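You operate a simulated robot arm through the tools that you are given. There is no shell and no other tool. Be economical: measure what you need, move in short steps, check, and stop when the job is done.

Carry out the task below with a simulated two-armed robot. There is one attempt and no reset: what you move stays moved.

JOB
Hold the blue tray on the long table steady with one hand and put the 200 g brass weight from the long table in it with the other.

Only the result counts: the job must be done as asked and must still hold three seconds after the hand-in. Knocking over, shifting, dropping, spilling or breaking anything else fails it.

ROBOT AND FRAMES
Two 7-joint arms with three-finger grippers on one trunk, on a base that drives. Base frame: it is fixed to the floor where the robot stands at the start and does not move with it; the origin is under the middle of the robot, x ahead of it, y to its left, z up; the surface under the hand at the start is at about z = 78. Units: cm, degrees, N and s.
The left shoulder is at the start at [5, 15.4, 97.9], the right one opposite. With the tool pointing down near the work surface each hand reaches from about 22 to 64 cm from the robot's upright axis, wherever it stands, measured 20 degrees to its own side. Payload 2.69 kg a hand.
The TCP of each hand is the grasp point between the finger pads, 2.9 cm short of the fingertips. In the tool frame z runs along the fingers and y along their closing line. Largest opening 12 cm; the body of the gripper starts 7.8 cm behind the TCP.
Orientation is told as [roll, pitch, yaw] about the base's x, y, z axes, in that order, counted from this pose: with the fingers straight down and closing along the base's y, the tool's x points along the base's -x, its y along +y and its z along -z.

CONTROLS
- The arms move only by the tool nudge_tool. It takes "left_steps", "right_steps" or both (then of equal length, played together; a hand with none holds still); each is text: rows parted by semicolons, each of 7 numbers parted by spaces: the gripper command, from -1 (fully open) to 1 (shut), values between in proportion, then the shift along the tool's x, y, z in cm, then the turn, a rotation vector about the tool's x, y, z in degrees. In form: fingers dx dy dz rx ry rz; .... A call has 1 to 20 rows; each row is the pose to reach, as a shift and turn from the pose commanded when the call began, along the tool's axes at that moment. A row lasts 0.2 s, in which the tool goes at most 5 cm and 8.6 degrees; a call with a longer step from one row to the next is refused whole, and so is a gripper value outside its range. A pose out of reach is approached as far as the arm can. The call stops where the force on the tool passes 40 N (or 10 N more than at its start, if that is more) or the arm is blocked; 0.2 s more then pass. The fingers move at their own pace and stop on an object; they squeeze with about 35 N. The grip force told is the motor's: it shows also when the fingers shut on nothing. Time passes only in rows, and 0.2 s behind the last, so rows that repeat a pose let the fingers close. It gives the time, the measured TCP pose, the force on the tool (base axes), the opening and the grip force at its end, in the units of the frame above (readings bear some noise), with the torque about the TCP (base axes, N m) and any sound that the robot's microphone picked up, and new pictures: "views" is both (left out), scene, wrist or none (wrist: the cameras of the hands that moved).
- Cameras (640 x 400 px; columns grow to the right, rows downward): "scene" is now at [16.68, -0.44, 113.69]; the picture's right is [-0.05, -1.00, 0.00], its down [-0.47, 0.02, -0.88] and it looks along [0.88, -0.04, -0.47] (base axes); focal length 214 px, centre (320, 200). "left" rides on the left gripper at [6.3, 0, -10.4] in its tool frame; the picture's right is [0.00, 1.00, 0.00], its down [-0.83, 0.00, -0.56] and it looks along [-0.56, 0.00, 0.83] (tool axes); focal length 275 px, centre (320, 200). "right" rides on the right gripper at [6.3, 0, -10.4] in its tool frame; the picture's right is [0.00, 1.00, 0.00], its down [-0.83, 0.00, -0.56] and it looks along [-0.56, 0.00, 0.83] (tool axes); focal length 275 px, centre (320, 200). There is no depth. A picture from a camera that has moved, and an enlarged one, comes with that camera's place and axes in the base frame and with its lens.
- raise_lower(by): slides the trunk up (or, below 0, down) by that many cm; the arms and the scene camera ride with it, the base frame stays. It gives what a move gives, with no picture.
- base_move(legs): drives the robot by 1 to 6 legs, each [ahead, left, turn to the left] in cm, cm and degrees, along the robot's own axes; the way and the turn of a leg run together, so that a leg with both is an arc; at most 150 cm and 180 degrees a leg. The arms and the cameras ride along, it lands a little off, and it stops where it bumps. It gives what a move gives, and a new picture of the scene camera.
- pan_tilt(pan, tilt): turns the head with the scene camera to pan (to the left, within 80 degrees either way) and tilt (down, from -29 to 69), counted from straight ahead of the robot. It gives what a move gives, and a new picture of the scene camera.
- close_up(camera, box): a new picture of the part [left, top, right, bottom] of that camera's present view, enlarged. The clock stands still meanwhile.
- finish_job(): hands the job in; it is judged then, once.

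Work in short steps. Places have to be worked out from the pictures, the camera data and where the tool is seen: move nearer, look again, correct. Check each grasp and each placing, and mend what went wrong. You have 120 turns and 260 pictures in all, those below and enlarged ones among them. Open the grippers and draw the arms clear of the work before you hand the job in, unless the task says otherwise; then end with one line.

The tools are called after ">>>" as a command line: name --argument value ..., lists and objects as JSON in quotes. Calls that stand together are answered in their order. nudge_tool: Moves the arms, as the interface text tells. Its arguments: {"type":"object","properties":{"left_steps":{"type":"string"},"right_steps":{"type":"string"},"views":{"type":"string","enum":["both","scene","wrist","none"]}},"required":[]} The other tools are called the same way: raise_lower (by) slides the trunk up or down; base_move (legs) drives the base; pan_tilt (pan, tilt) turns the head that bears the scene camera; close_up (camera, box) takes an enlarged picture of a part of a camera's view; finish_job () hands the job in.

At the start:

```text
time_s: 0.0
left_tcp_pos: [41.01, 14.53, 107.19]
left_ee_rot: [-0.1, -0.1, 0.0]
left_contact_force: [0.7, -0.6, 0.6]
left_wrist_torque: [-0.01, 0.0, 0.01]
left_grip_width: 12.02
left_gripper_force: 0.0
right_tcp_pos: [30.57, -15.81, 108.4]
right_ee_rot: [0.0, 0.0, -0.1]
right_contact_force: [-1.0, 0.6, -0.1]
right_wrist_torque: [0.01, -0.01, 0.0]
right_grip_width: 12.01
right_gripper_force: 0.1
trunk travel left (down, up): [-35.0, 8.8]
robot x, y, heading: [0.11, 0.04, -0.0]
head pan, tilt: [-2.7, 28.1]
```

scene: 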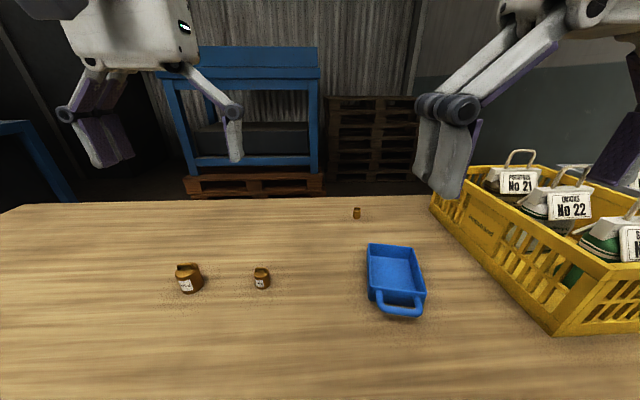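
right: 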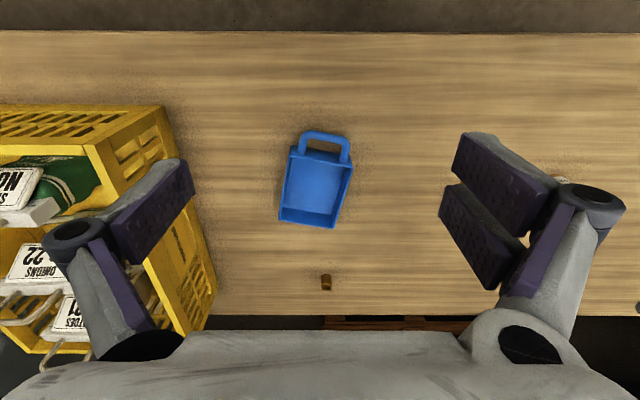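
left: 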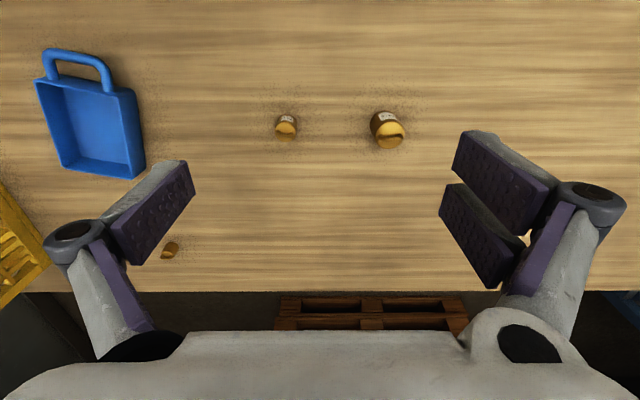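

Three brass weights are seen; I need to read their labels, so I enlarge the scene view.

>>> close_up --camera "scene" --box '[165, 250, 285, 310]'

>>> close_up --camera "scene" --box '[337, 198, 377, 223]'

>>> close_up --camera "left" --box '[260, 95, 420, 165]'

>>> close_up --camera "scene" --box '[340, 230, 450, 330]'

```text
5.33 times, centred on (225, 280) of scene
camera zoom: at [16.68, -0.44, 113.69], right [-0.05, -1.0, 0.0], down [-0.47, 0.02, -0.88], along [0.88, -0.04, -0.47], focal length 1144 px, centre (827, -227)
```

zoom: 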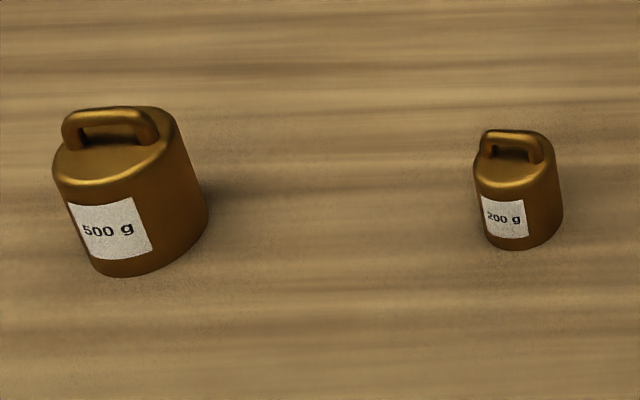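

```text
16.00 times, centred on (357, 210) of scene
camera zoom: at [16.68, -0.44, 113.69], right [-0.05, -1.0, 0.0], down [-0.47, 0.02, -0.88], along [0.88, -0.04, -0.47], focal length 3432 px, centre (-272, 32)
```

zoom: 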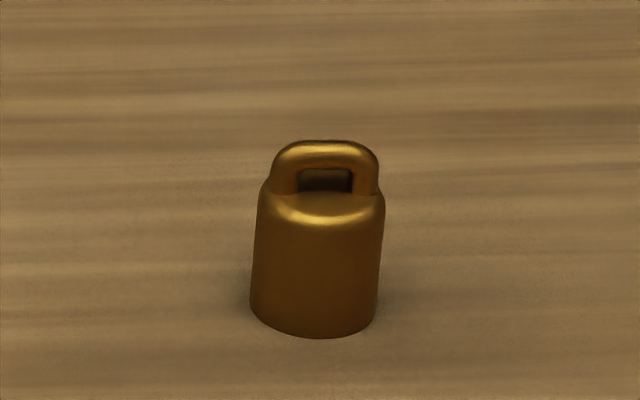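

```text
4.00 times, centred on (340, 130) of left
camera zoom: at [34.68, 14.56, 117.71], right [0.0, 1.0, 0.0], down [0.83, 0.0, 0.56], along [0.56, 0.0, -0.83], focal length 1101 px, centre (240, 480)
```

zoom: 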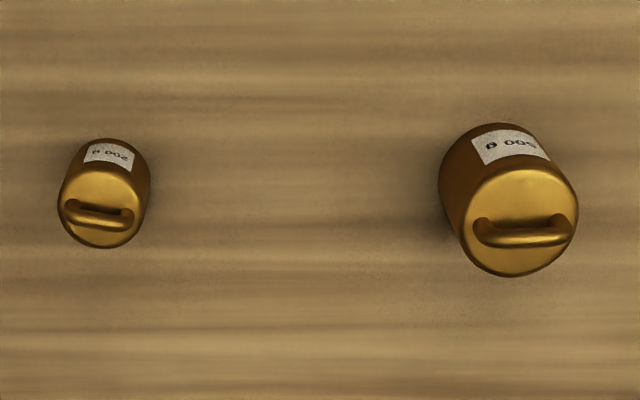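

```text
4.00 times, centred on (395, 280) of scene
camera zoom: at [16.68, -0.44, 113.69], right [-0.05, -1.0, 0.0], down [-0.47, 0.02, -0.88], along [0.88, -0.04, -0.47], focal length 858 px, centre (20, -120)
```

zoom: 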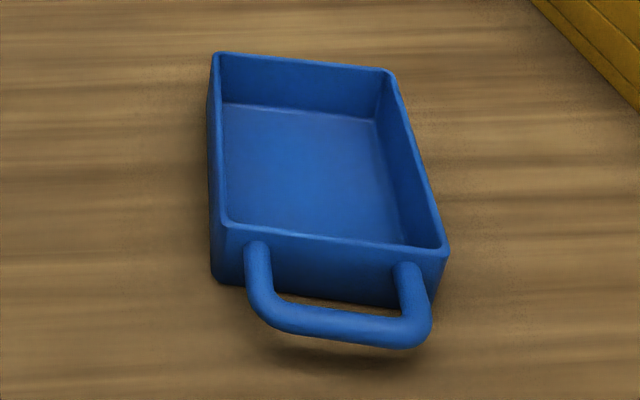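

The 200 g weight is the middle one, at about (47.5, 9.7). The tray is around (48, -17) with its handle pointing toward me at about (39, -15). I bring the left hand above the weight and enlarge the handle in the right camera's view.

>>> nudge_tool --left_steps "-0.4 -1.6 -1.2 3.7 0 0 0;-0.4 -3.2 -2.4 7.5 0 0 0;-0.4 -4.9 -3.6 11 0 0 0;-0.4 -6.5 -4.8 14.5 0 0 0;-0.4 -6.5 -4.8 14.5 0 0 0" --views "wrist"

>>> close_up --camera "right" --box '[240, 115, 400, 235]'

```text
time_s: 1.2
left_tcp_pos: [47.47, 9.79, 92.61]
left_ee_rot: [0.0, -0.1, 0.0]
left_contact_force: [-0.2, 0.3, 0.1]
left_wrist_torque: [-0.01, 0.03, -0.02]
left_grip_width: 8.4
left_gripper_force: 0.0
right_tcp_pos: [30.49, -15.75, 108.33]
right_ee_rot: [0.1, -0.1, 0.0]
right_contact_force: [-0.4, -0.2, 0.4]
right_wrist_torque: [-0.02, 0.04, 0.01]
right_grip_width: 12.01
right_gripper_force: 0.1
trunk travel left (down, up): [-35.0, 8.8]
robot x, y, heading: [0.11, 0.15, 0.1]
head pan, tilt: [-2.7, 28.1]
camera left: at [41.19, 9.81, 103.18], right [0.0, 1.0, 0.0], down [0.83, 0.0, 0.56], along [0.56, 0.0, -0.83], focal length 275 px, centre (320, 200)
```

left: 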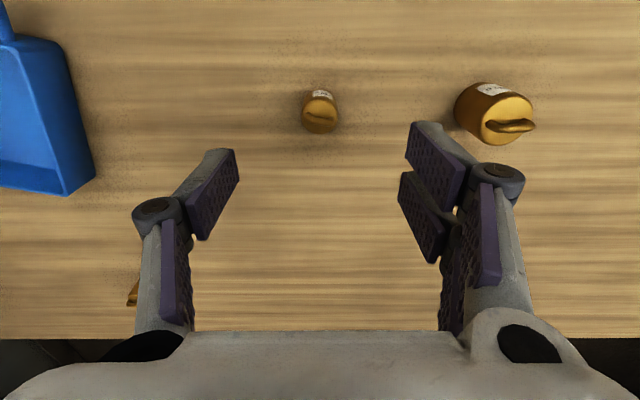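

```text
3.33 times, centred on (320, 175) of right
camera zoom: at [24.18, -15.84, 118.86], right [0.0, 1.0, 0.0], down [0.83, 0.0, 0.56], along [0.56, 0.0, -0.83], focal length 918 px, centre (320, 283)
```

zoom: 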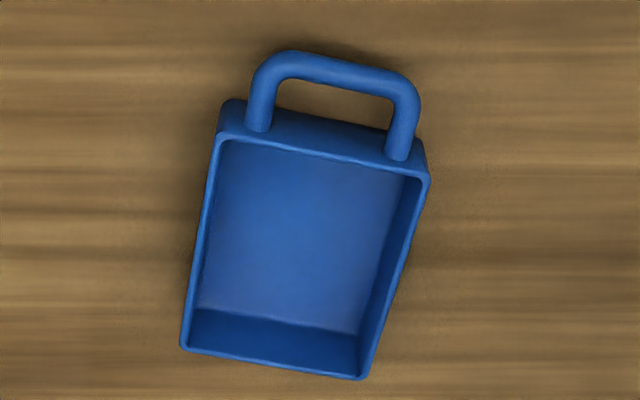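

The weight refines to about (47.9, 9.8). The tray is yawed about -12°, with its handle at z≈80, bar at x≈38.9 and legs joining the tray at x≈42.3. I'll turn the right hand to match, lower it, then tilt it so the fingers point forward and down, leaving room for the left hand.

>>> nudge_tool --right_steps "-0.8 -1 0.4 4 0 0 3;-0.8 -2 0.8 8 0 0 6;-0.8 -3 1.3 12 0 0 9;-0.8 -4 1.75 16 0 0 12;-0.8 -4 1.75 16 0 0 12" --views "none"

>>> nudge_tool --right_steps "-0.8 0 0 0 0 -7 0;-0.8 0 0 0 0 -14 0;-0.8 0 0 0 0 -21 0;-0.8 0 0 0 0 -28 0;-0.8 0 0 0 0 -35 0;-0.8 0 0 0 0 -35 0" --views "both"

```text
time_s: 2.4
left_tcp_pos: [47.53, 9.64, 92.75]
left_ee_rot: [-0.1, -0.1, -0.1]
left_contact_force: [-0.8, 0.5, 0.2]
left_wrist_torque: [-0.03, 0.02, 0.01]
left_grip_width: 8.41
left_gripper_force: 0.1
right_tcp_pos: [34.52, -14.0, 92.44]
right_ee_rot: [0.1, 0.0, -12.0]
right_contact_force: [1.1, 0.4, -0.4]
right_wrist_torque: [0.01, -0.02, -0.02]
right_grip_width: 10.79
right_gripper_force: 0.1
trunk travel left (down, up): [-35.0, 8.8]
robot x, y, heading: [-0.1, 0.19, -0.1]
head pan, tilt: [-2.7, 28.1]
```

```text
time_s: 3.8
left_tcp_pos: [47.55, 9.8, 92.61]
left_ee_rot: [0.0, 0.0, -0.1]
left_contact_force: [-0.7, 0.1, -0.7]
left_wrist_torque: [-0.04, -0.02, 0.0]
left_grip_width: 8.42
left_gripper_force: 0.1
right_tcp_pos: [34.57, -14.02, 92.38]
right_ee_rot: [0.0, -35.1, -12.0]
right_contact_force: [0.1, 0.1, 0.1]
right_wrist_torque: [0.0, 0.0, 0.01]
right_grip_width: 10.78
right_gripper_force: 0.1
trunk travel left (down, up): [-35.0, 8.8]
robot x, y, heading: [-0.08, -0.18, -0.1]
head pan, tilt: [-2.7, 28.1]
camera scene: at [16.68, -0.44, 113.69], right [-0.05, -1.0, 0.0], down [-0.47, 0.02, -0.88], along [0.88, -0.04, -0.47], focal length 214 px, centre (320, 200)
camera right: at [23.59, -11.8, 97.34], right [0.2, 0.98, 0.0], down [0.35, -0.07, 0.93], along [0.91, -0.19, -0.36], focal length 275 px, centre (320, 200)
```

scene: 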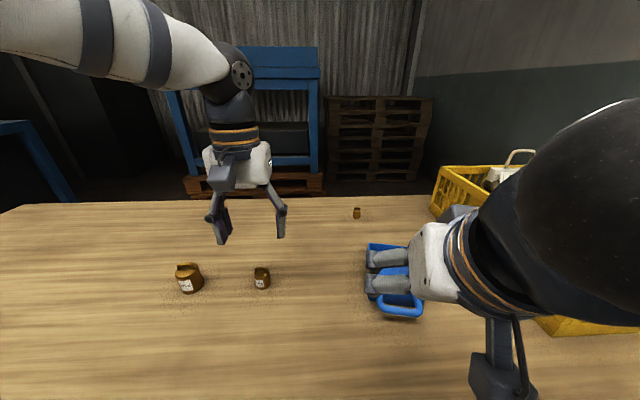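
right: 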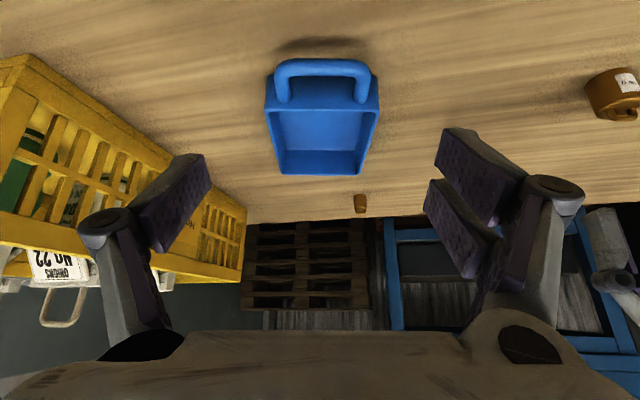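

The right-hand readings match the plan, but the scene view of its fingers is odd, so I enlarge it to be sure before approaching.

>>> close_up --camera "scene" --box '[340, 220, 500, 320]'

>>> close_up --camera "right" --box '[240, 40, 400, 180]'

```text
4.00 times, centred on (420, 270) of scene
camera zoom: at [16.68, -0.44, 113.69], right [-0.05, -1.0, 0.0], down [-0.47, 0.02, -0.88], along [0.88, -0.04, -0.47], focal length 858 px, centre (-80, -80)
```

zoom: 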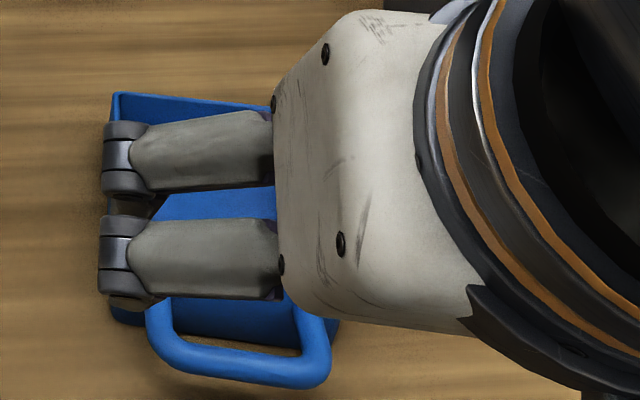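

```text
2.86 times, centred on (320, 110) of right
camera zoom: at [23.59, -11.8, 97.34], right [0.2, 0.98, 0.0], down [0.35, -0.07, 0.93], along [0.91, -0.19, -0.36], focal length 786 px, centre (320, 457)
```

zoom: 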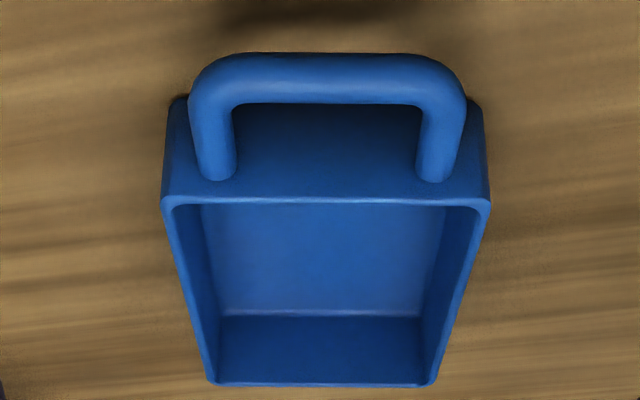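

Those are the two links of one finger, so the orientation is fine: the handle lies square to the tool and about 0.2 cm left of centre. I move down so the fingers straddle the handle, about 8 cm wide, and check before closing.

>>> nudge_tool --right_steps "-0.8 2.39 0.15 2 0 0 0;-0.8 2.39 0.15 5 0 0 0;-0.8 2.39 0.15 8 0 0 0;-0.8 2.39 0.15 10 0 0 0;-0.8 2.39 0.15 11 0 0 0;-0.8 2.39 0.15 11.6 0 0 0;-0.8 2.39 0.15 11.6 0 0 0" --views "both"

```text
time_s: 5.4
left_tcp_pos: [47.53, 9.56, 92.79]
left_ee_rot: [-0.1, 0.1, 0.1]
left_contact_force: [0.4, -0.5, 0.5]
left_wrist_torque: [-0.03, 0.0, -0.04]
left_grip_width: 8.41
left_gripper_force: 0.0
right_tcp_pos: [39.18, -14.86, 81.34]
right_ee_rot: [0.0, -35.0, -12.1]
right_contact_force: [0.1, -0.1, 0.7]
right_wrist_torque: [-0.01, 0.01, 0.03]
right_grip_width: 10.81
right_gripper_force: 0.0
right hand out of reach, approached as far as the arm can: row 1, 2
trunk travel left (down, up): [-35.0, 8.8]
robot x, y, heading: [0.42, -0.04, 0.0]
head pan, tilt: [-2.7, 28.1]
camera scene: at [16.68, -0.44, 113.69], right [-0.05, -1.0, 0.0], down [-0.47, 0.02, -0.88], along [0.88, -0.04, -0.47], focal length 214 px, centre (320, 200)
camera right: at [28.25, -12.61, 86.44], right [0.2, 0.98, 0.0], down [0.35, -0.07, 0.93], along [0.91, -0.19, -0.36], focal length 275 px, centre (320, 200)
```

scene: 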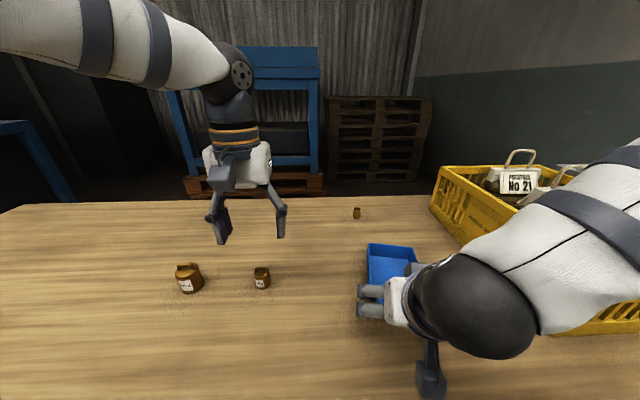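
right: 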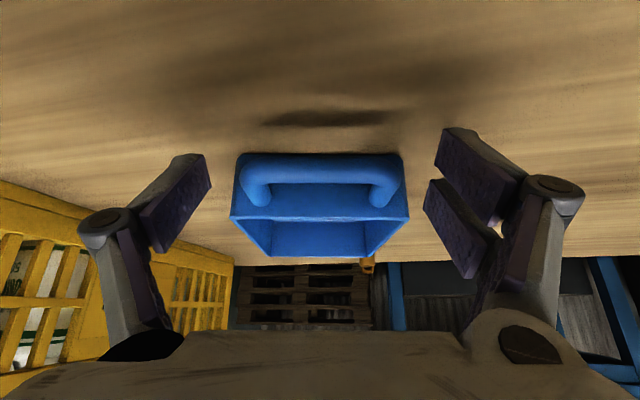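

The handle is centred between the fingers. I shift 0.6 cm forward so the pads meet the straight legs, then close.

>>> nudge_tool --right_steps "-0.8 -0.49 0 0.34 0 0 0;-0.8 -0.49 0 0.34 0 0 0;-0.5 -0.49 0 0.34 0 0 0;-0.3 -0.49 0 0.34 0 0 0;-0.2 -0.49 0 0.34 0 0 0;0 -0.49 0 0.34 0 0 0;0.3 -0.49 0 0.34 0 0 0;1 -0.49 0 0.34 0 0 0;1 -0.49 0 0.34 0 0 0" --views "both"

```text
time_s: 7.4
left_tcp_pos: [47.56, 9.79, 92.66]
left_ee_rot: [-0.1, -0.1, 0.0]
left_contact_force: [0.5, 0.0, -0.3]
left_wrist_torque: [0.01, 0.01, 0.01]
left_grip_width: 8.39
left_gripper_force: 0.0
right_tcp_pos: [39.89, -15.02, 81.42]
right_ee_rot: [0.1, -35.0, -12.0]
right_contact_force: [0.7, 0.5, 3.2]
right_wrist_torque: [-0.01, -0.09, 0.08]
right_grip_width: 8.6
right_gripper_force: 34.6
trunk travel left (down, up): [-35.0, 8.8]
robot x, y, heading: [-0.0, 0.24, 0.1]
head pan, tilt: [-2.7, 28.1]
camera scene: at [16.67, -0.42, 113.7], right [-0.05, -1.0, 0.0], down [-0.47, 0.02, -0.88], along [0.88, -0.04, -0.47], focal length 214 px, centre (320, 200)
camera right: at [28.83, -12.72, 86.47], right [0.2, 0.98, 0.0], down [0.35, -0.07, 0.93], along [0.91, -0.19, -0.36], focal length 275 px, centre (320, 200)
```

scene: 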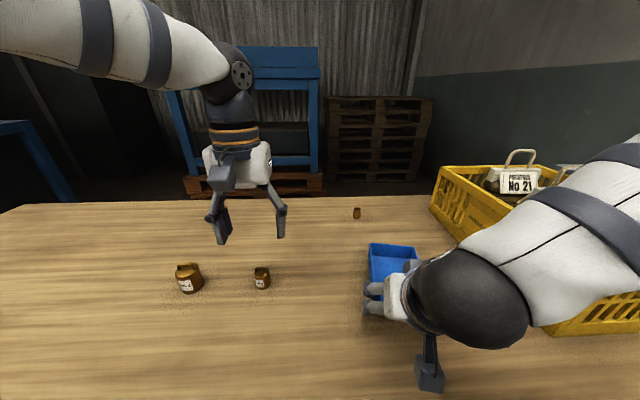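
right: 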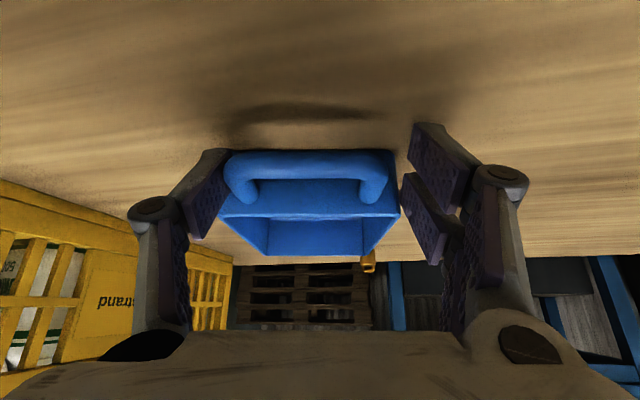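

The grip stopped at 8.6 cm with 34.6 N; I check the contact up close.

>>> close_up --camera "right" --box '[180, 110, 480, 270]'

>>> close_up --camera "scene" --box '[345, 235, 445, 325]'

```text
2.13 times, centred on (330, 190) of right
camera zoom: at [28.83, -12.72, 86.47], right [0.2, 0.98, 0.0], down [0.35, -0.07, 0.93], along [0.91, -0.19, -0.36], focal length 587 px, centre (299, 221)
```

zoom: 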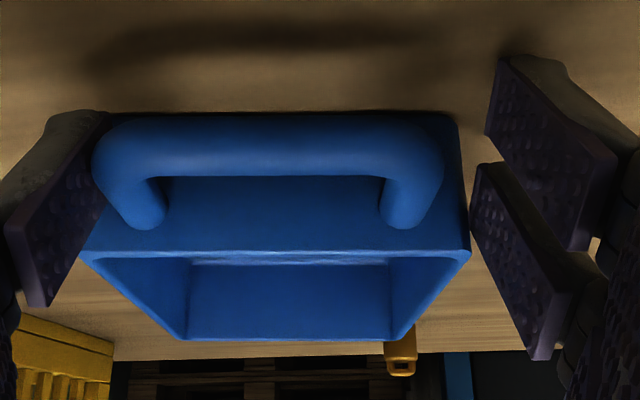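

```text
4.44 times, centred on (395, 280) of scene
camera zoom: at [16.67, -0.42, 113.7], right [-0.05, -1.0, 0.0], down [-0.47, 0.02, -0.88], along [0.88, -0.04, -0.47], focal length 953 px, centre (-13, -156)
```

zoom: 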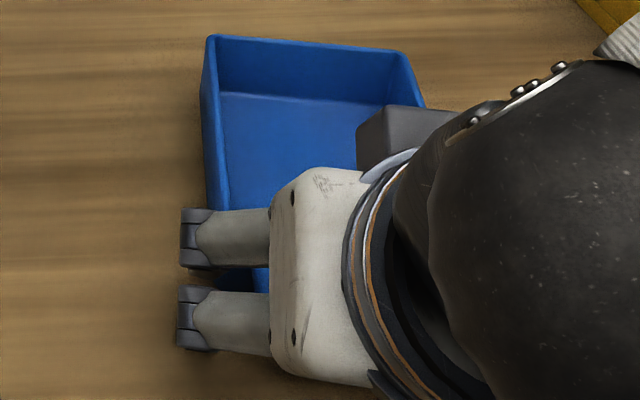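

The hand is three-fingered (one thumb, two fingers): the thumb bears on the handle and one finger on the tray's near corner. The grip is firm at 35 N and the tray crept only about 0.3 cm, so I keep it. Now I lower the left hand over the 200 g weight and close on it.

>>> nudge_tool --left_steps "-0.4 -0.3 0.05 3.5 0 0 0;-0.4 -0.3 0.05 7 0 0 0;-0.4 -0.3 0.05 9.5 0 0 0;-0.4 -0.3 0.05 11.1 0 0 0;-0.4 -0.3 0.05 11.1 0 0 0" --right_steps "1 0 0 0 0 0 0;1 0 0 0 0 0 0;1 0 0 0 0 0 0;1 0 0 0 0 0 0;1 0 0 0 0 0 0" --views "both"

```text
time_s: 8.6
left_tcp_pos: [47.71, 9.86, 81.51]
left_ee_rot: [0.0, 0.0, 0.0]
left_contact_force: [-1.0, 0.6, 0.8]
left_wrist_torque: [0.02, -0.05, 0.0]
left_grip_width: 8.41
left_gripper_force: 0.2
right_tcp_pos: [39.77, -15.0, 81.43]
right_ee_rot: [0.0, -35.0, -12.1]
right_contact_force: [-0.3, -0.6, 4.9]
right_wrist_torque: [0.02, -0.18, 0.02]
right_grip_width: 8.61
right_gripper_force: 35.2
trunk travel left (down, up): [-35.0, 8.8]
robot x, y, heading: [0.09, -0.08, 0.0]
head pan, tilt: [-2.7, 28.1]
camera scene: at [16.65, -0.43, 113.7], right [-0.05, -1.0, 0.0], down [-0.47, 0.02, -0.88], along [0.88, -0.04, -0.47], focal length 214 px, centre (320, 200)
camera right: at [28.8, -12.73, 86.47], right [0.2, 0.98, 0.0], down [0.35, -0.07, 0.93], along [0.91, -0.19, -0.36], focal length 275 px, centre (320, 200)
camera left: at [41.46, 9.89, 92.02], right [0.0, 1.0, 0.0], down [0.83, 0.0, 0.56], along [0.56, 0.0, -0.83], focal length 275 px, centre (320, 200)
```

scene: 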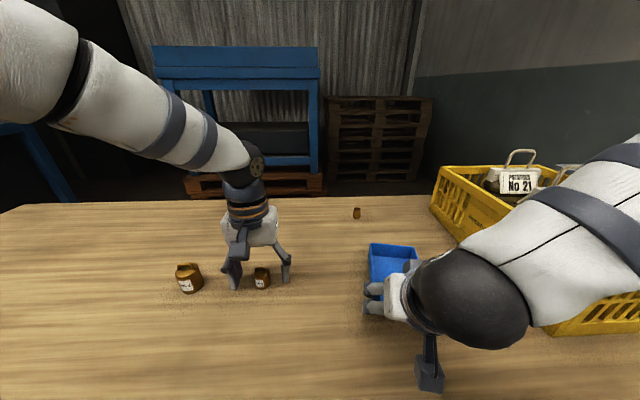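
right: 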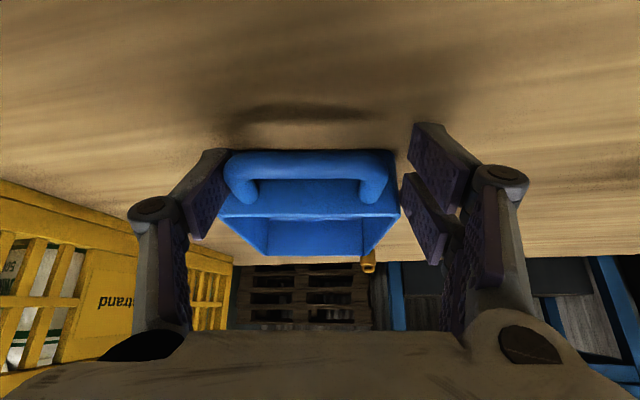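
left: 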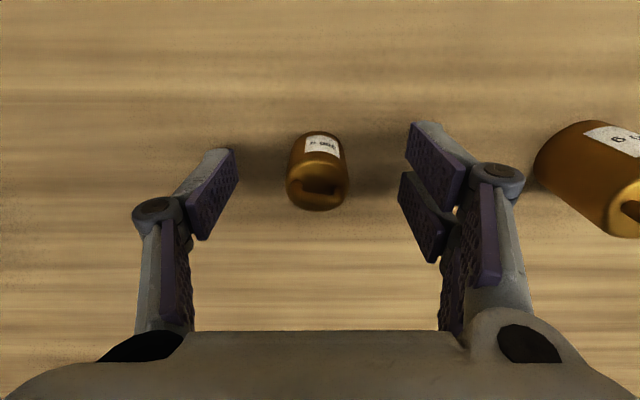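

The weight sits centred between the left fingers. I close slowly on it.

>>> nudge_tool --left_steps "-0.1 0.15 0 0 0 0 0;0.2 0.15 -0.05 0 0 0 0;0.4 0.15 -0.05 0 0 0 0;0.6 0.15 -0.05 0 0 0 0;1 0.15 -0.05 0 0 0 0;1 0.15 -0.05 0 0 0 0;1 0.15 -0.05 0 0 0 0" --right_steps "1 0 0 0 0 0 0;1 0 0 0 0 0 0;1 0 0 0 0 0 0;1 0 0 0 0 0 0;1 0 0 0 0 0 0;1 0 0 0 0 0 0;1 0 0 0 0 0 0" --views "wrist"

```text
time_s: 10.2
left_tcp_pos: [47.8, 9.73, 81.61]
left_ee_rot: [0.0, -0.1, -0.1]
left_contact_force: [1.9, -0.3, -0.1]
left_wrist_torque: [0.02, -0.03, -0.03]
left_grip_width: 2.91
left_gripper_force: 35.3
right_tcp_pos: [39.77, -14.95, 81.5]
right_ee_rot: [0.0, -35.0, -12.0]
right_contact_force: [0.6, 0.5, 4.1]
right_wrist_torque: [0.09, -0.12, 0.04]
right_grip_width: 8.6
right_gripper_force: 35.2
trunk travel left (down, up): [-35.0, 8.8]
robot x, y, heading: [0.01, 0.11, -0.2]
head pan, tilt: [-2.7, 28.1]
camera right: at [28.81, -12.73, 86.46], right [0.2, 0.98, 0.0], down [0.35, -0.07, 0.93], along [0.91, -0.19, -0.36], focal length 275 px, centre (320, 200)
camera left: at [41.32, 9.81, 92.09], right [0.0, 1.0, 0.0], down [0.83, 0.0, 0.56], along [0.56, 0.0, -0.83], focal length 275 px, centre (320, 200)
```

right: 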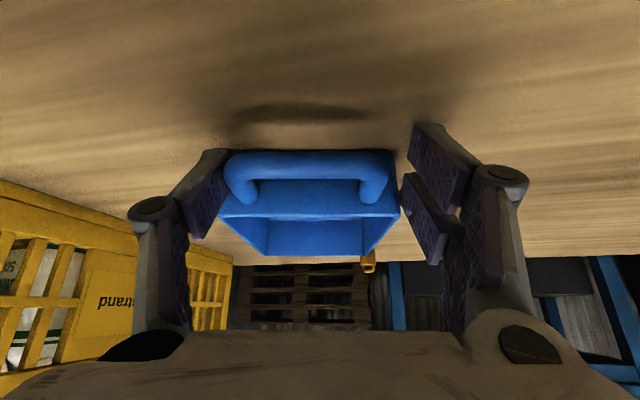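
left: 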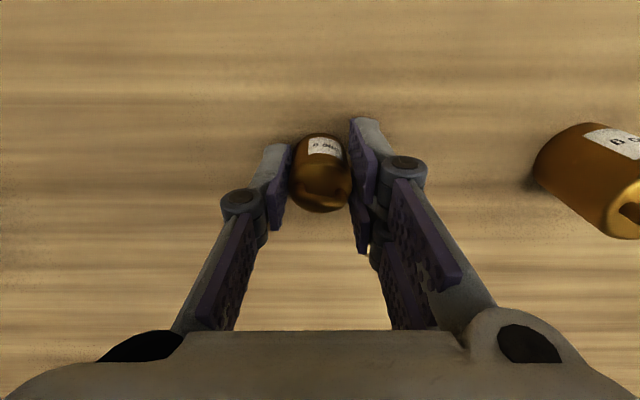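

The weight is held (2.91 cm, 35 N). I lift it and carry it toward a spot over the far half of the tray, about (50.1, -17.9), yawing -12° to match the tray, while the right hand keeps holding.

>>> nudge_tool --left_steps "1 0 0 -2 0 0 0;1 0 0 -5 0 0 0;1 0 0 -8 0 0 0;1 0 0 -10 0 0 0;1 -0.3 -3 -10 0 0 2;1 -0.6 -6.5 -10 0 0 4;1 -1 -10 -10 0 0 6;1 -1.3 -13.5 -10 0 0 8;1 -1.6 -17 -10 0 0 10;1 -1.9 -20.5 -10 0 0 12;1 -1.9 -20.5 -10 0 0 12" --right_steps "1 0 0 0 0 0 0;1 0 0 0 0 0 0;1 0 0 0 0 0 0;1 0 0 0 0 0 0;1 0 0 0 0 0 0;1 0 0 0 0 0 0;1 0 0 0 0 0 0;1 0 0 0 0 0 0;1 0 0 0 0 0 0;1 0 0 0 0 0 0;1 0 0 0 0 0 0" --views "both"

```text
time_s: 12.6
left_tcp_pos: [48.57, -8.35, 92.85]
left_ee_rot: [0.0, -0.1, -12.0]
left_contact_force: [-0.4, 0.1, 0.7]
left_wrist_torque: [0.01, 0.0, 0.02]
left_grip_width: 0.0
left_gripper_force: 29.0
left hand out of reach, approached as far as the arm can: row 10, 11
right_tcp_pos: [39.73, -15.12, 81.4]
right_ee_rot: [0.0, -35.0, -11.9]
right_contact_force: [-1.6, -0.2, 4.0]
right_wrist_torque: [0.14, -0.14, 0.06]
right_grip_width: 8.6
right_gripper_force: 35.1
trunk travel left (down, up): [-35.0, 8.8]
robot x, y, heading: [-0.18, 0.03, -0.0]
head pan, tilt: [-2.7, 28.1]
camera scene: at [16.65, -0.44, 113.7], right [-0.05, -1.0, 0.0], down [-0.47, 0.02, -0.88], along [0.88, -0.04, -0.47], focal length 214 px, centre (320, 200)
camera right: at [28.8, -12.73, 86.46], right [0.2, 0.98, 0.0], down [0.35, -0.07, 0.93], along [0.91, -0.19, -0.36], focal length 275 px, centre (320, 200)
camera left: at [42.38, -7.14, 103.42], right [0.21, 0.98, 0.0], down [0.81, -0.18, 0.56], along [0.54, -0.12, -0.83], focal length 275 px, centre (320, 200)
```

scene: 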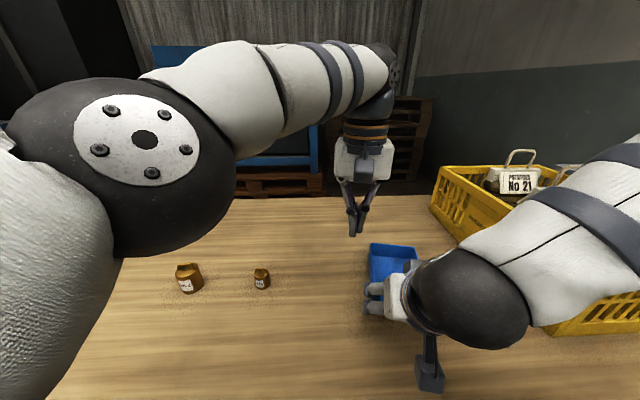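
right: 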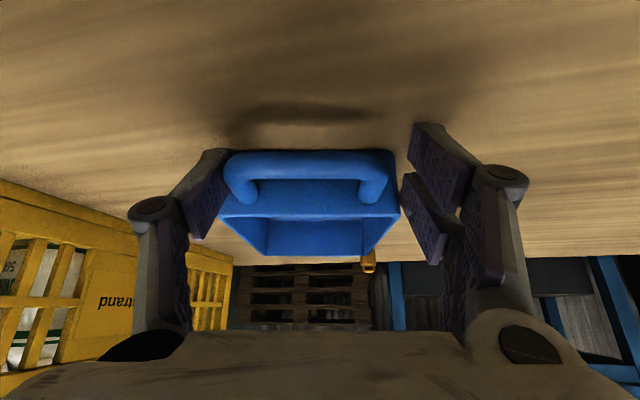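
left: 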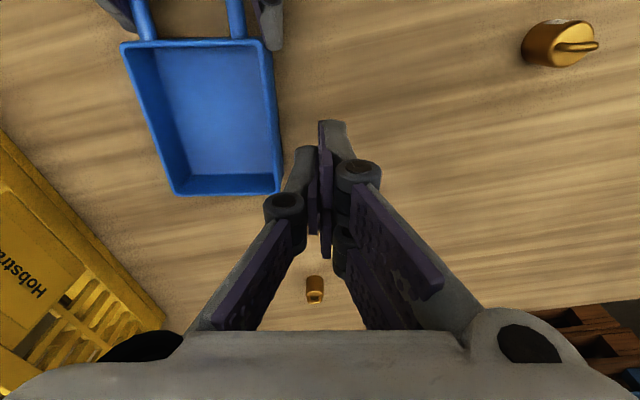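

Two findings. The weight slipped out and still stands at its original place, and the left hand can't reach the tray from this base position. I release the tray, back the right hand off along its fingers, and will then shift the base to the right.

>>> nudge_tool --right_steps "0 0 0 0 0 0 0;-0.5 0 0 0 0 0 0;-0.8 0 0 0 0 0 0;-0.8 0 0 0 0 0 0;-0.8 0 0 -2 0 0 0;-0.8 0 0 -5 0 0 0;-0.8 0 0 -9 0 0 0;-0.8 0 0 -13 0 0 0;-0.8 0 0 -16 0 0 0;-0.8 0 0 -16 0 0 0" --left_steps "1 0 0 0 0 0 0;1 0 0 0 0 0 0;1 0 0 0 0 0 0;1 0 0 -2 0 0 0;1 0 4 -4 0 0 0;1 0 8 -6 0 0 0;1 0 12 -6 0 0 0;0.6 0 16 -6 0 0 0;0.2 0 16 -6 0 0 0;-0.4 0 16 -6 0 0 0" --views "both"

```text
time_s: 14.8
left_tcp_pos: [51.91, 7.17, 98.82]
left_ee_rot: [0.1, 0.1, -12.0]
left_contact_force: [0.6, -0.2, 0.5]
left_wrist_torque: [0.0, 0.04, -0.03]
left_grip_width: 8.4
left_gripper_force: 0.1
left hand out of reach, approached as far as the arm can: row 4
right_tcp_pos: [30.8, -13.08, 94.62]
right_ee_rot: [0.1, -35.0, -12.0]
right_contact_force: [0.5, 1.0, -0.3]
right_wrist_torque: [0.01, 0.02, 0.01]
right_grip_width: 10.81
right_gripper_force: 0.1
right hand out of reach, approached as far as the arm can: row 7, 8
trunk travel left (down, up): [-35.0, 8.8]
robot x, y, heading: [-0.21, 0.1, 0.1]
head pan, tilt: [-2.7, 28.1]
camera scene: at [16.69, -0.43, 113.69], right [-0.05, -1.0, 0.0], down [-0.47, 0.02, -0.88], along [0.88, -0.04, -0.47], focal length 214 px, centre (320, 200)
camera right: at [19.89, -10.9, 99.58], right [0.2, 0.98, 0.0], down [0.36, -0.07, 0.93], along [0.91, -0.19, -0.36], focal length 275 px, centre (320, 200)
camera left: at [45.69, 8.43, 109.31], right [0.21, 0.98, 0.0], down [0.81, -0.18, 0.56], along [0.54, -0.12, -0.83], focal length 275 px, centre (320, 200)
```

scene: 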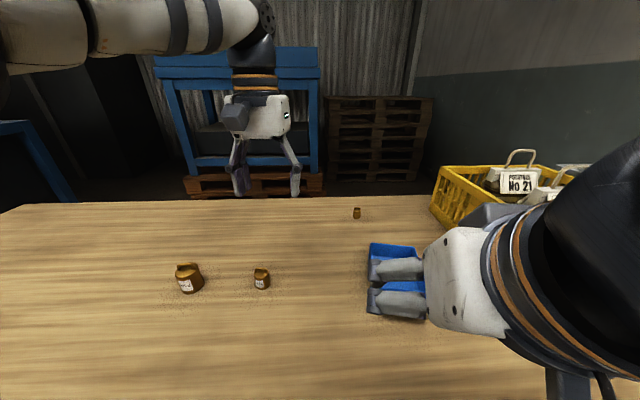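
right: 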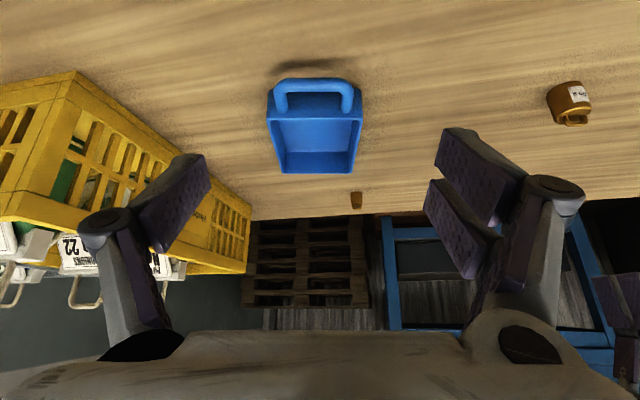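
left: 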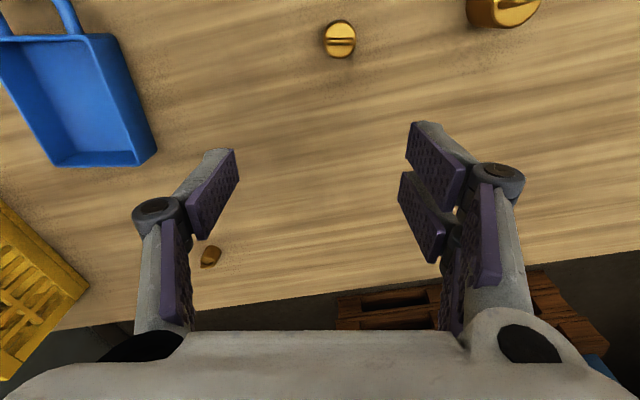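

I look to the right to check the right arm's clearance from the crate before driving.

>>> pan_tilt --pan -55 --tilt 35

```text
time_s: 16.0
left_tcp_pos: [51.94, 7.0, 98.72]
left_ee_rot: [0.0, 0.1, -12.1]
left_contact_force: [0.2, -0.1, 0.4]
left_wrist_torque: [-0.02, -0.01, -0.02]
left_grip_width: 8.42
left_gripper_force: 0.1
right_tcp_pos: [30.83, -13.14, 94.57]
right_ee_rot: [0.1, -34.9, -12.1]
right_contact_force: [-0.3, 0.0, 0.3]
right_wrist_torque: [0.02, -0.04, 0.0]
right_grip_width: 10.8
right_gripper_force: 0.0
trunk travel left (down, up): [-35.0, 8.8]
robot x, y, heading: [-0.18, 0.02, 0.2]
head pan, tilt: [-55.0, 35.0]
camera scene: at [12.63, -7.22, 112.61], right [-0.82, -0.57, 0.0], down [-0.33, 0.47, -0.82], along [0.47, -0.67, -0.57], focal length 214 px, centre (320, 200)
```

scene: 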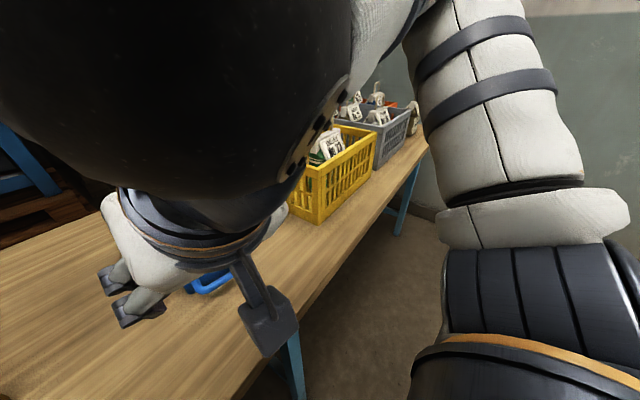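

The elbow and forearm stay behind and above the crate, so I drive 11 cm to the right with both hands up.

>>> base_move --legs '[[0, -11, 0]]'

>>> pan_tilt --pan 0 --tilt 35

```text
time_s: 17.5
left_tcp_pos: [51.93, -4.04, 98.76]
left_ee_rot: [0.1, 0.0, -12.0]
left_contact_force: [0.0, 0.0, 0.9]
left_wrist_torque: [0.05, -0.01, -0.03]
left_grip_width: 8.4
left_gripper_force: 0.0
right_tcp_pos: [30.88, -24.19, 94.56]
right_ee_rot: [0.0, -35.0, -12.1]
right_contact_force: [-0.6, -0.2, 0.6]
right_wrist_torque: [0.02, -0.01, 0.04]
right_grip_width: 10.8
right_gripper_force: 0.0
trunk travel left (down, up): [-35.0, 8.8]
robot x, y, heading: [-0.36, -11.42, 0.1]
head pan, tilt: [-55.0, 35.0]
camera scene: at [12.61, -18.25, 112.61], right [-0.82, -0.57, 0.0], down [-0.33, 0.47, -0.82], along [0.47, -0.67, -0.57], focal length 214 px, centre (320, 200)
```

scene: 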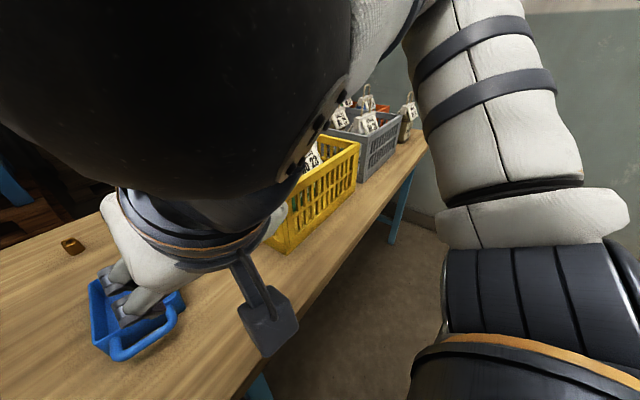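

```text
time_s: 18.8
left_tcp_pos: [51.86, -3.87, 98.65]
left_ee_rot: [0.0, 0.1, -12.1]
left_contact_force: [0.2, 0.3, 0.0]
left_wrist_torque: [-0.02, 0.0, 0.01]
left_grip_width: 8.41
left_gripper_force: 0.1
right_tcp_pos: [30.76, -24.17, 94.53]
right_ee_rot: [-0.1, -35.0, -12.0]
right_contact_force: [0.6, 0.0, -0.7]
right_wrist_torque: [0.0, -0.01, 0.01]
right_grip_width: 10.78
right_gripper_force: 0.0
trunk travel left (down, up): [-35.0, 8.8]
robot x, y, heading: [0.23, -10.97, -0.1]
head pan, tilt: [0.0, 35.0]
camera scene: at [16.37, -11.01, 112.61], right [0.0, -1.0, 0.0], down [-0.57, 0.0, -0.82], along [0.82, 0.0, -0.57], focal length 214 px, centre (320, 200)
```

scene: 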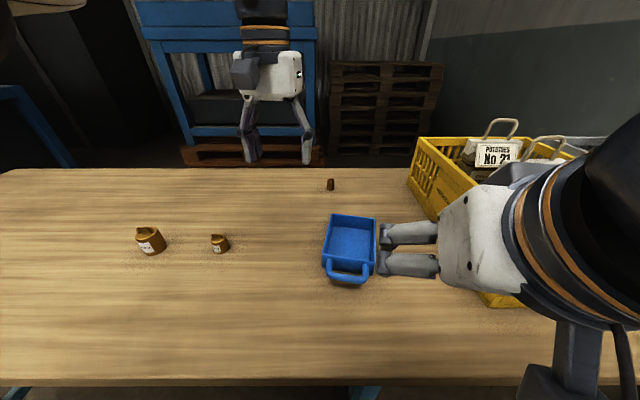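

The base is now at y≈-11, and I go for the weight again with the left hand, hovering above it first. The right hand holds still.

>>> nudge_tool --left_steps "-0.4 1.8 3.1 2 0 0 0;-0.4 3.5 6.3 4 0 0 0;-0.4 5.3 9.4 6 0 0 0;-0.4 7.07 12.55 8 0 0 0;-0.4 7.07 12.55 10.5 0 0 0;-0.4 7.07 12.55 10.5 0 0 0" --views "wrist"

>>> close_up --camera "left" --box '[180, 60, 480, 260]'

```text
time_s: 20.1
left_tcp_pos: [47.49, 9.88, 88.36]
left_ee_rot: [0.0, 0.0, -12.1]
left_contact_force: [-0.5, 0.2, -0.5]
left_wrist_torque: [0.0, -0.01, -0.02]
left_grip_width: 8.39
left_gripper_force: 0.1
right_tcp_pos: [30.69, -24.2, 94.51]
right_ee_rot: [0.0, -35.0, -12.0]
right_contact_force: [0.2, 0.5, 1.1]
right_wrist_torque: [0.0, 0.04, 0.02]
right_grip_width: 10.8
right_gripper_force: 0.0
trunk travel left (down, up): [-35.0, 8.8]
robot x, y, heading: [-0.08, -10.63, 0.1]
head pan, tilt: [0.0, 35.0]
camera left: at [41.34, 11.15, 98.8], right [0.21, 0.98, 0.0], down [0.81, -0.18, 0.56], along [0.54, -0.12, -0.83], focal length 275 px, centre (320, 200)
```

left: 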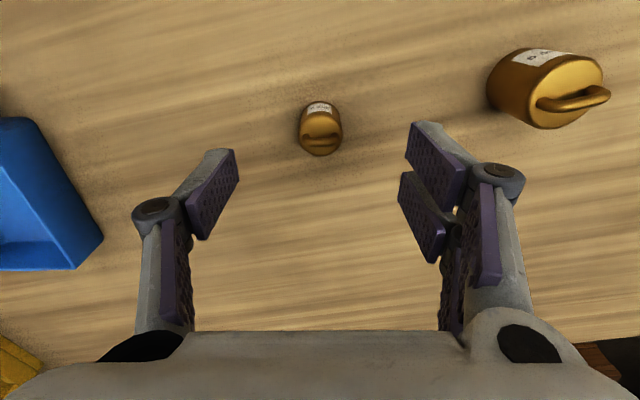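

```text
2.00 times, centred on (330, 160) of left
camera zoom: at [41.34, 11.15, 98.8], right [0.21, 0.98, 0.0], down [0.81, -0.18, 0.56], along [0.54, -0.12, -0.83], focal length 551 px, centre (300, 280)
```

zoom: 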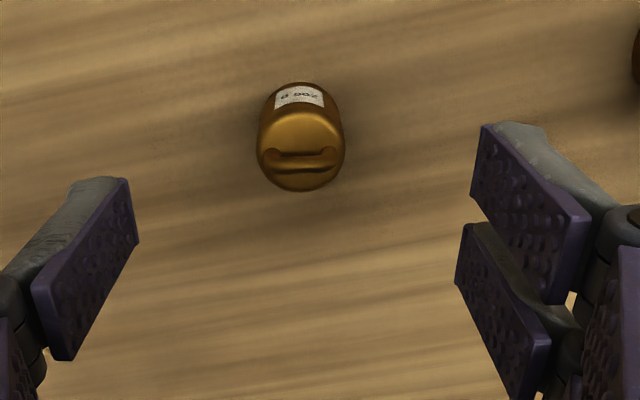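

The weight is 0.35 cm further forward than the TCP. I descend deeper this time, to TCP z≈81.0, to get the pads well around the body, and close.

>>> nudge_tool --left_steps "-0.4 -0.35 0 3.5 0 0 0;-0.4 -0.35 0 5.5 0 0 0;-0.4 -0.35 0 6.7 0 0 0;-0.4 -0.35 0 7.2 0 0 0;-0.4 -0.35 0 7.2 0 0 0;0 -0.35 0 7.2 0 0 0;0.3 -0.35 0 7.2 0 0 0;0.6 -0.35 0 7.2 0 0 0;1 -0.35 0 7.2 0 0 0;1 -0.35 0 7.2 0 0 0;1 -0.35 0 7.2 0 0 0" --views "wrist"

>>> close_up --camera "left" --box '[210, 90, 450, 250]'

>>> close_up --camera "scene" --box '[180, 200, 260, 260]'

```text
time_s: 22.6
left_tcp_pos: [47.94, 9.87, 80.85]
left_ee_rot: [0.0, 0.0, -12.0]
left_contact_force: [1.0, -0.3, 0.4]
left_wrist_torque: [0.01, 0.02, 0.0]
left_grip_width: 2.9
left_gripper_force: 35.2
right_tcp_pos: [30.95, -24.23, 94.59]
right_ee_rot: [-0.1, -35.0, -11.9]
right_contact_force: [-0.2, -0.6, -0.2]
right_wrist_torque: [0.01, 0.01, -0.01]
right_grip_width: 10.8
right_gripper_force: 0.0
trunk travel left (down, up): [-35.0, 8.8]
robot x, y, heading: [0.28, -11.15, -0.1]
head pan, tilt: [0.0, 35.0]
camera left: at [41.75, 11.06, 91.57], right [0.21, 0.98, 0.0], down [0.81, -0.18, 0.56], along [0.54, -0.12, -0.83], focal length 275 px, centre (320, 200)
```

left: 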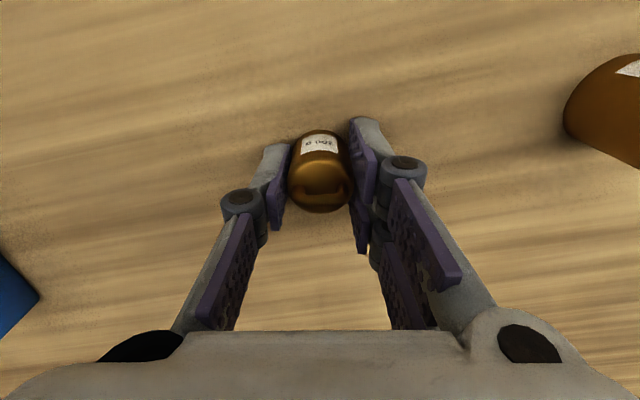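

```text
2.50 times, centred on (330, 170) of left
camera zoom: at [41.75, 11.06, 91.57], right [0.21, 0.98, 0.0], down [0.81, -0.18, 0.56], along [0.54, -0.12, -0.83], focal length 688 px, centre (295, 275)
```

zoom: 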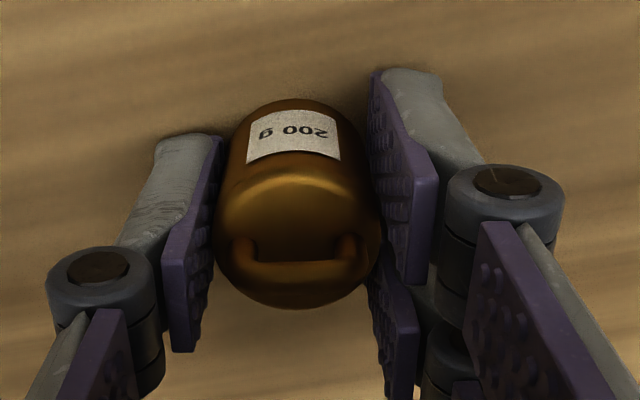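

```text
6.67 times, centred on (220, 230) of scene
camera zoom: at [16.38, -11.0, 112.61], right [0.0, -1.0, 0.0], down [-0.57, 0.0, -0.82], along [0.82, 0.0, -0.57], focal length 1430 px, centre (987, 0)
```

zoom: 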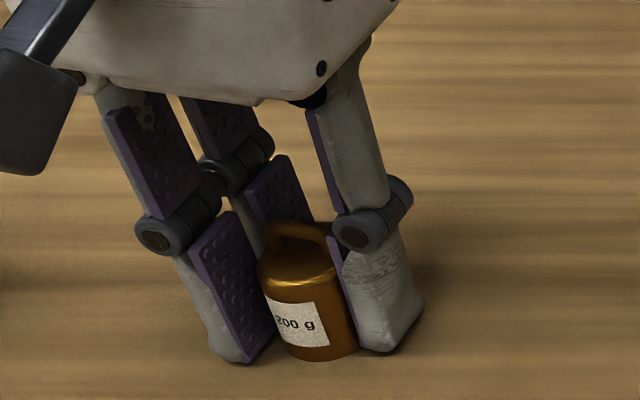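

The grip looks sound, with the pads around the lower body. I lift slowly by 2 cm as a test.

>>> nudge_tool --left_steps "1 0 0 0 0 0 0;1 0 0 -0.3 0 0 0;1 0 0 -0.6 0 0 0;1 0 0 -0.9 0 0 0;1 0 0 -1.2 0 0 0;1 0 0 -1.6 0 0 0;1 0 0 -2 0 0 0" --views "scene"

>>> close_up --camera "scene" --box '[180, 200, 260, 260]'

```text
time_s: 24.1
left_tcp_pos: [47.85, 9.67, 83.01]
left_ee_rot: [0.0, 0.0, -12.0]
left_contact_force: [0.1, 0.7, -2.0]
left_wrist_torque: [0.01, 0.02, 0.03]
left_grip_width: 2.87
left_gripper_force: 34.6
right_tcp_pos: [30.77, -24.13, 94.46]
right_ee_rot: [0.1, -35.0, -12.0]
right_contact_force: [1.2, 0.9, -0.4]
right_wrist_torque: [0.03, -0.04, 0.01]
right_grip_width: 10.82
right_gripper_force: 0.1
trunk travel left (down, up): [-35.0, 8.8]
robot x, y, heading: [0.09, -10.99, 0.1]
head pan, tilt: [0.0, 35.0]
camera scene: at [16.38, -11.0, 112.61], right [0.0, -1.0, 0.0], down [-0.57, 0.0, -0.82], along [0.82, 0.0, -0.57], focal length 214 px, centre (320, 200)
```

scene: 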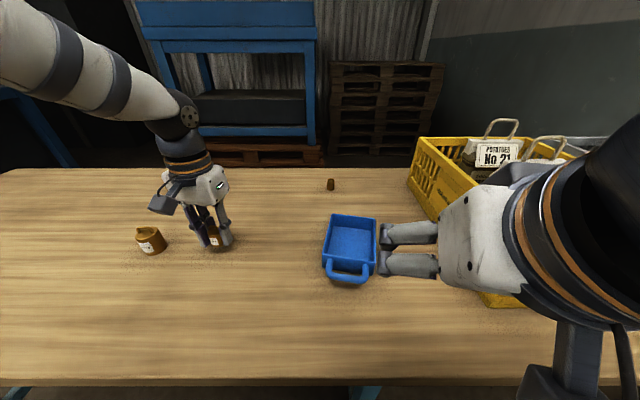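

```text
6.67 times, centred on (220, 230) of scene
camera zoom: at [16.38, -11.0, 112.61], right [0.0, -1.0, 0.0], down [-0.57, 0.0, -0.82], along [0.82, 0.0, -0.57], focal length 1430 px, centre (987, 0)
```

zoom: 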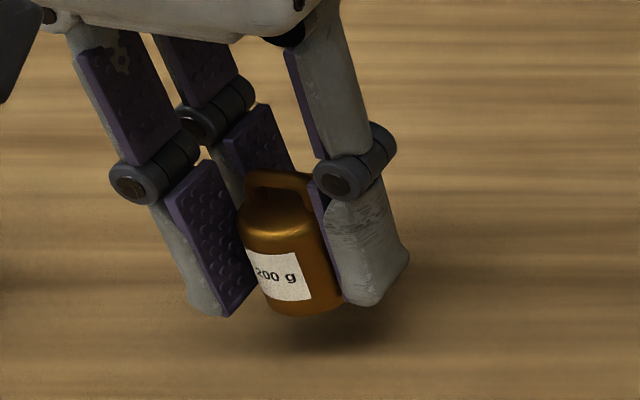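

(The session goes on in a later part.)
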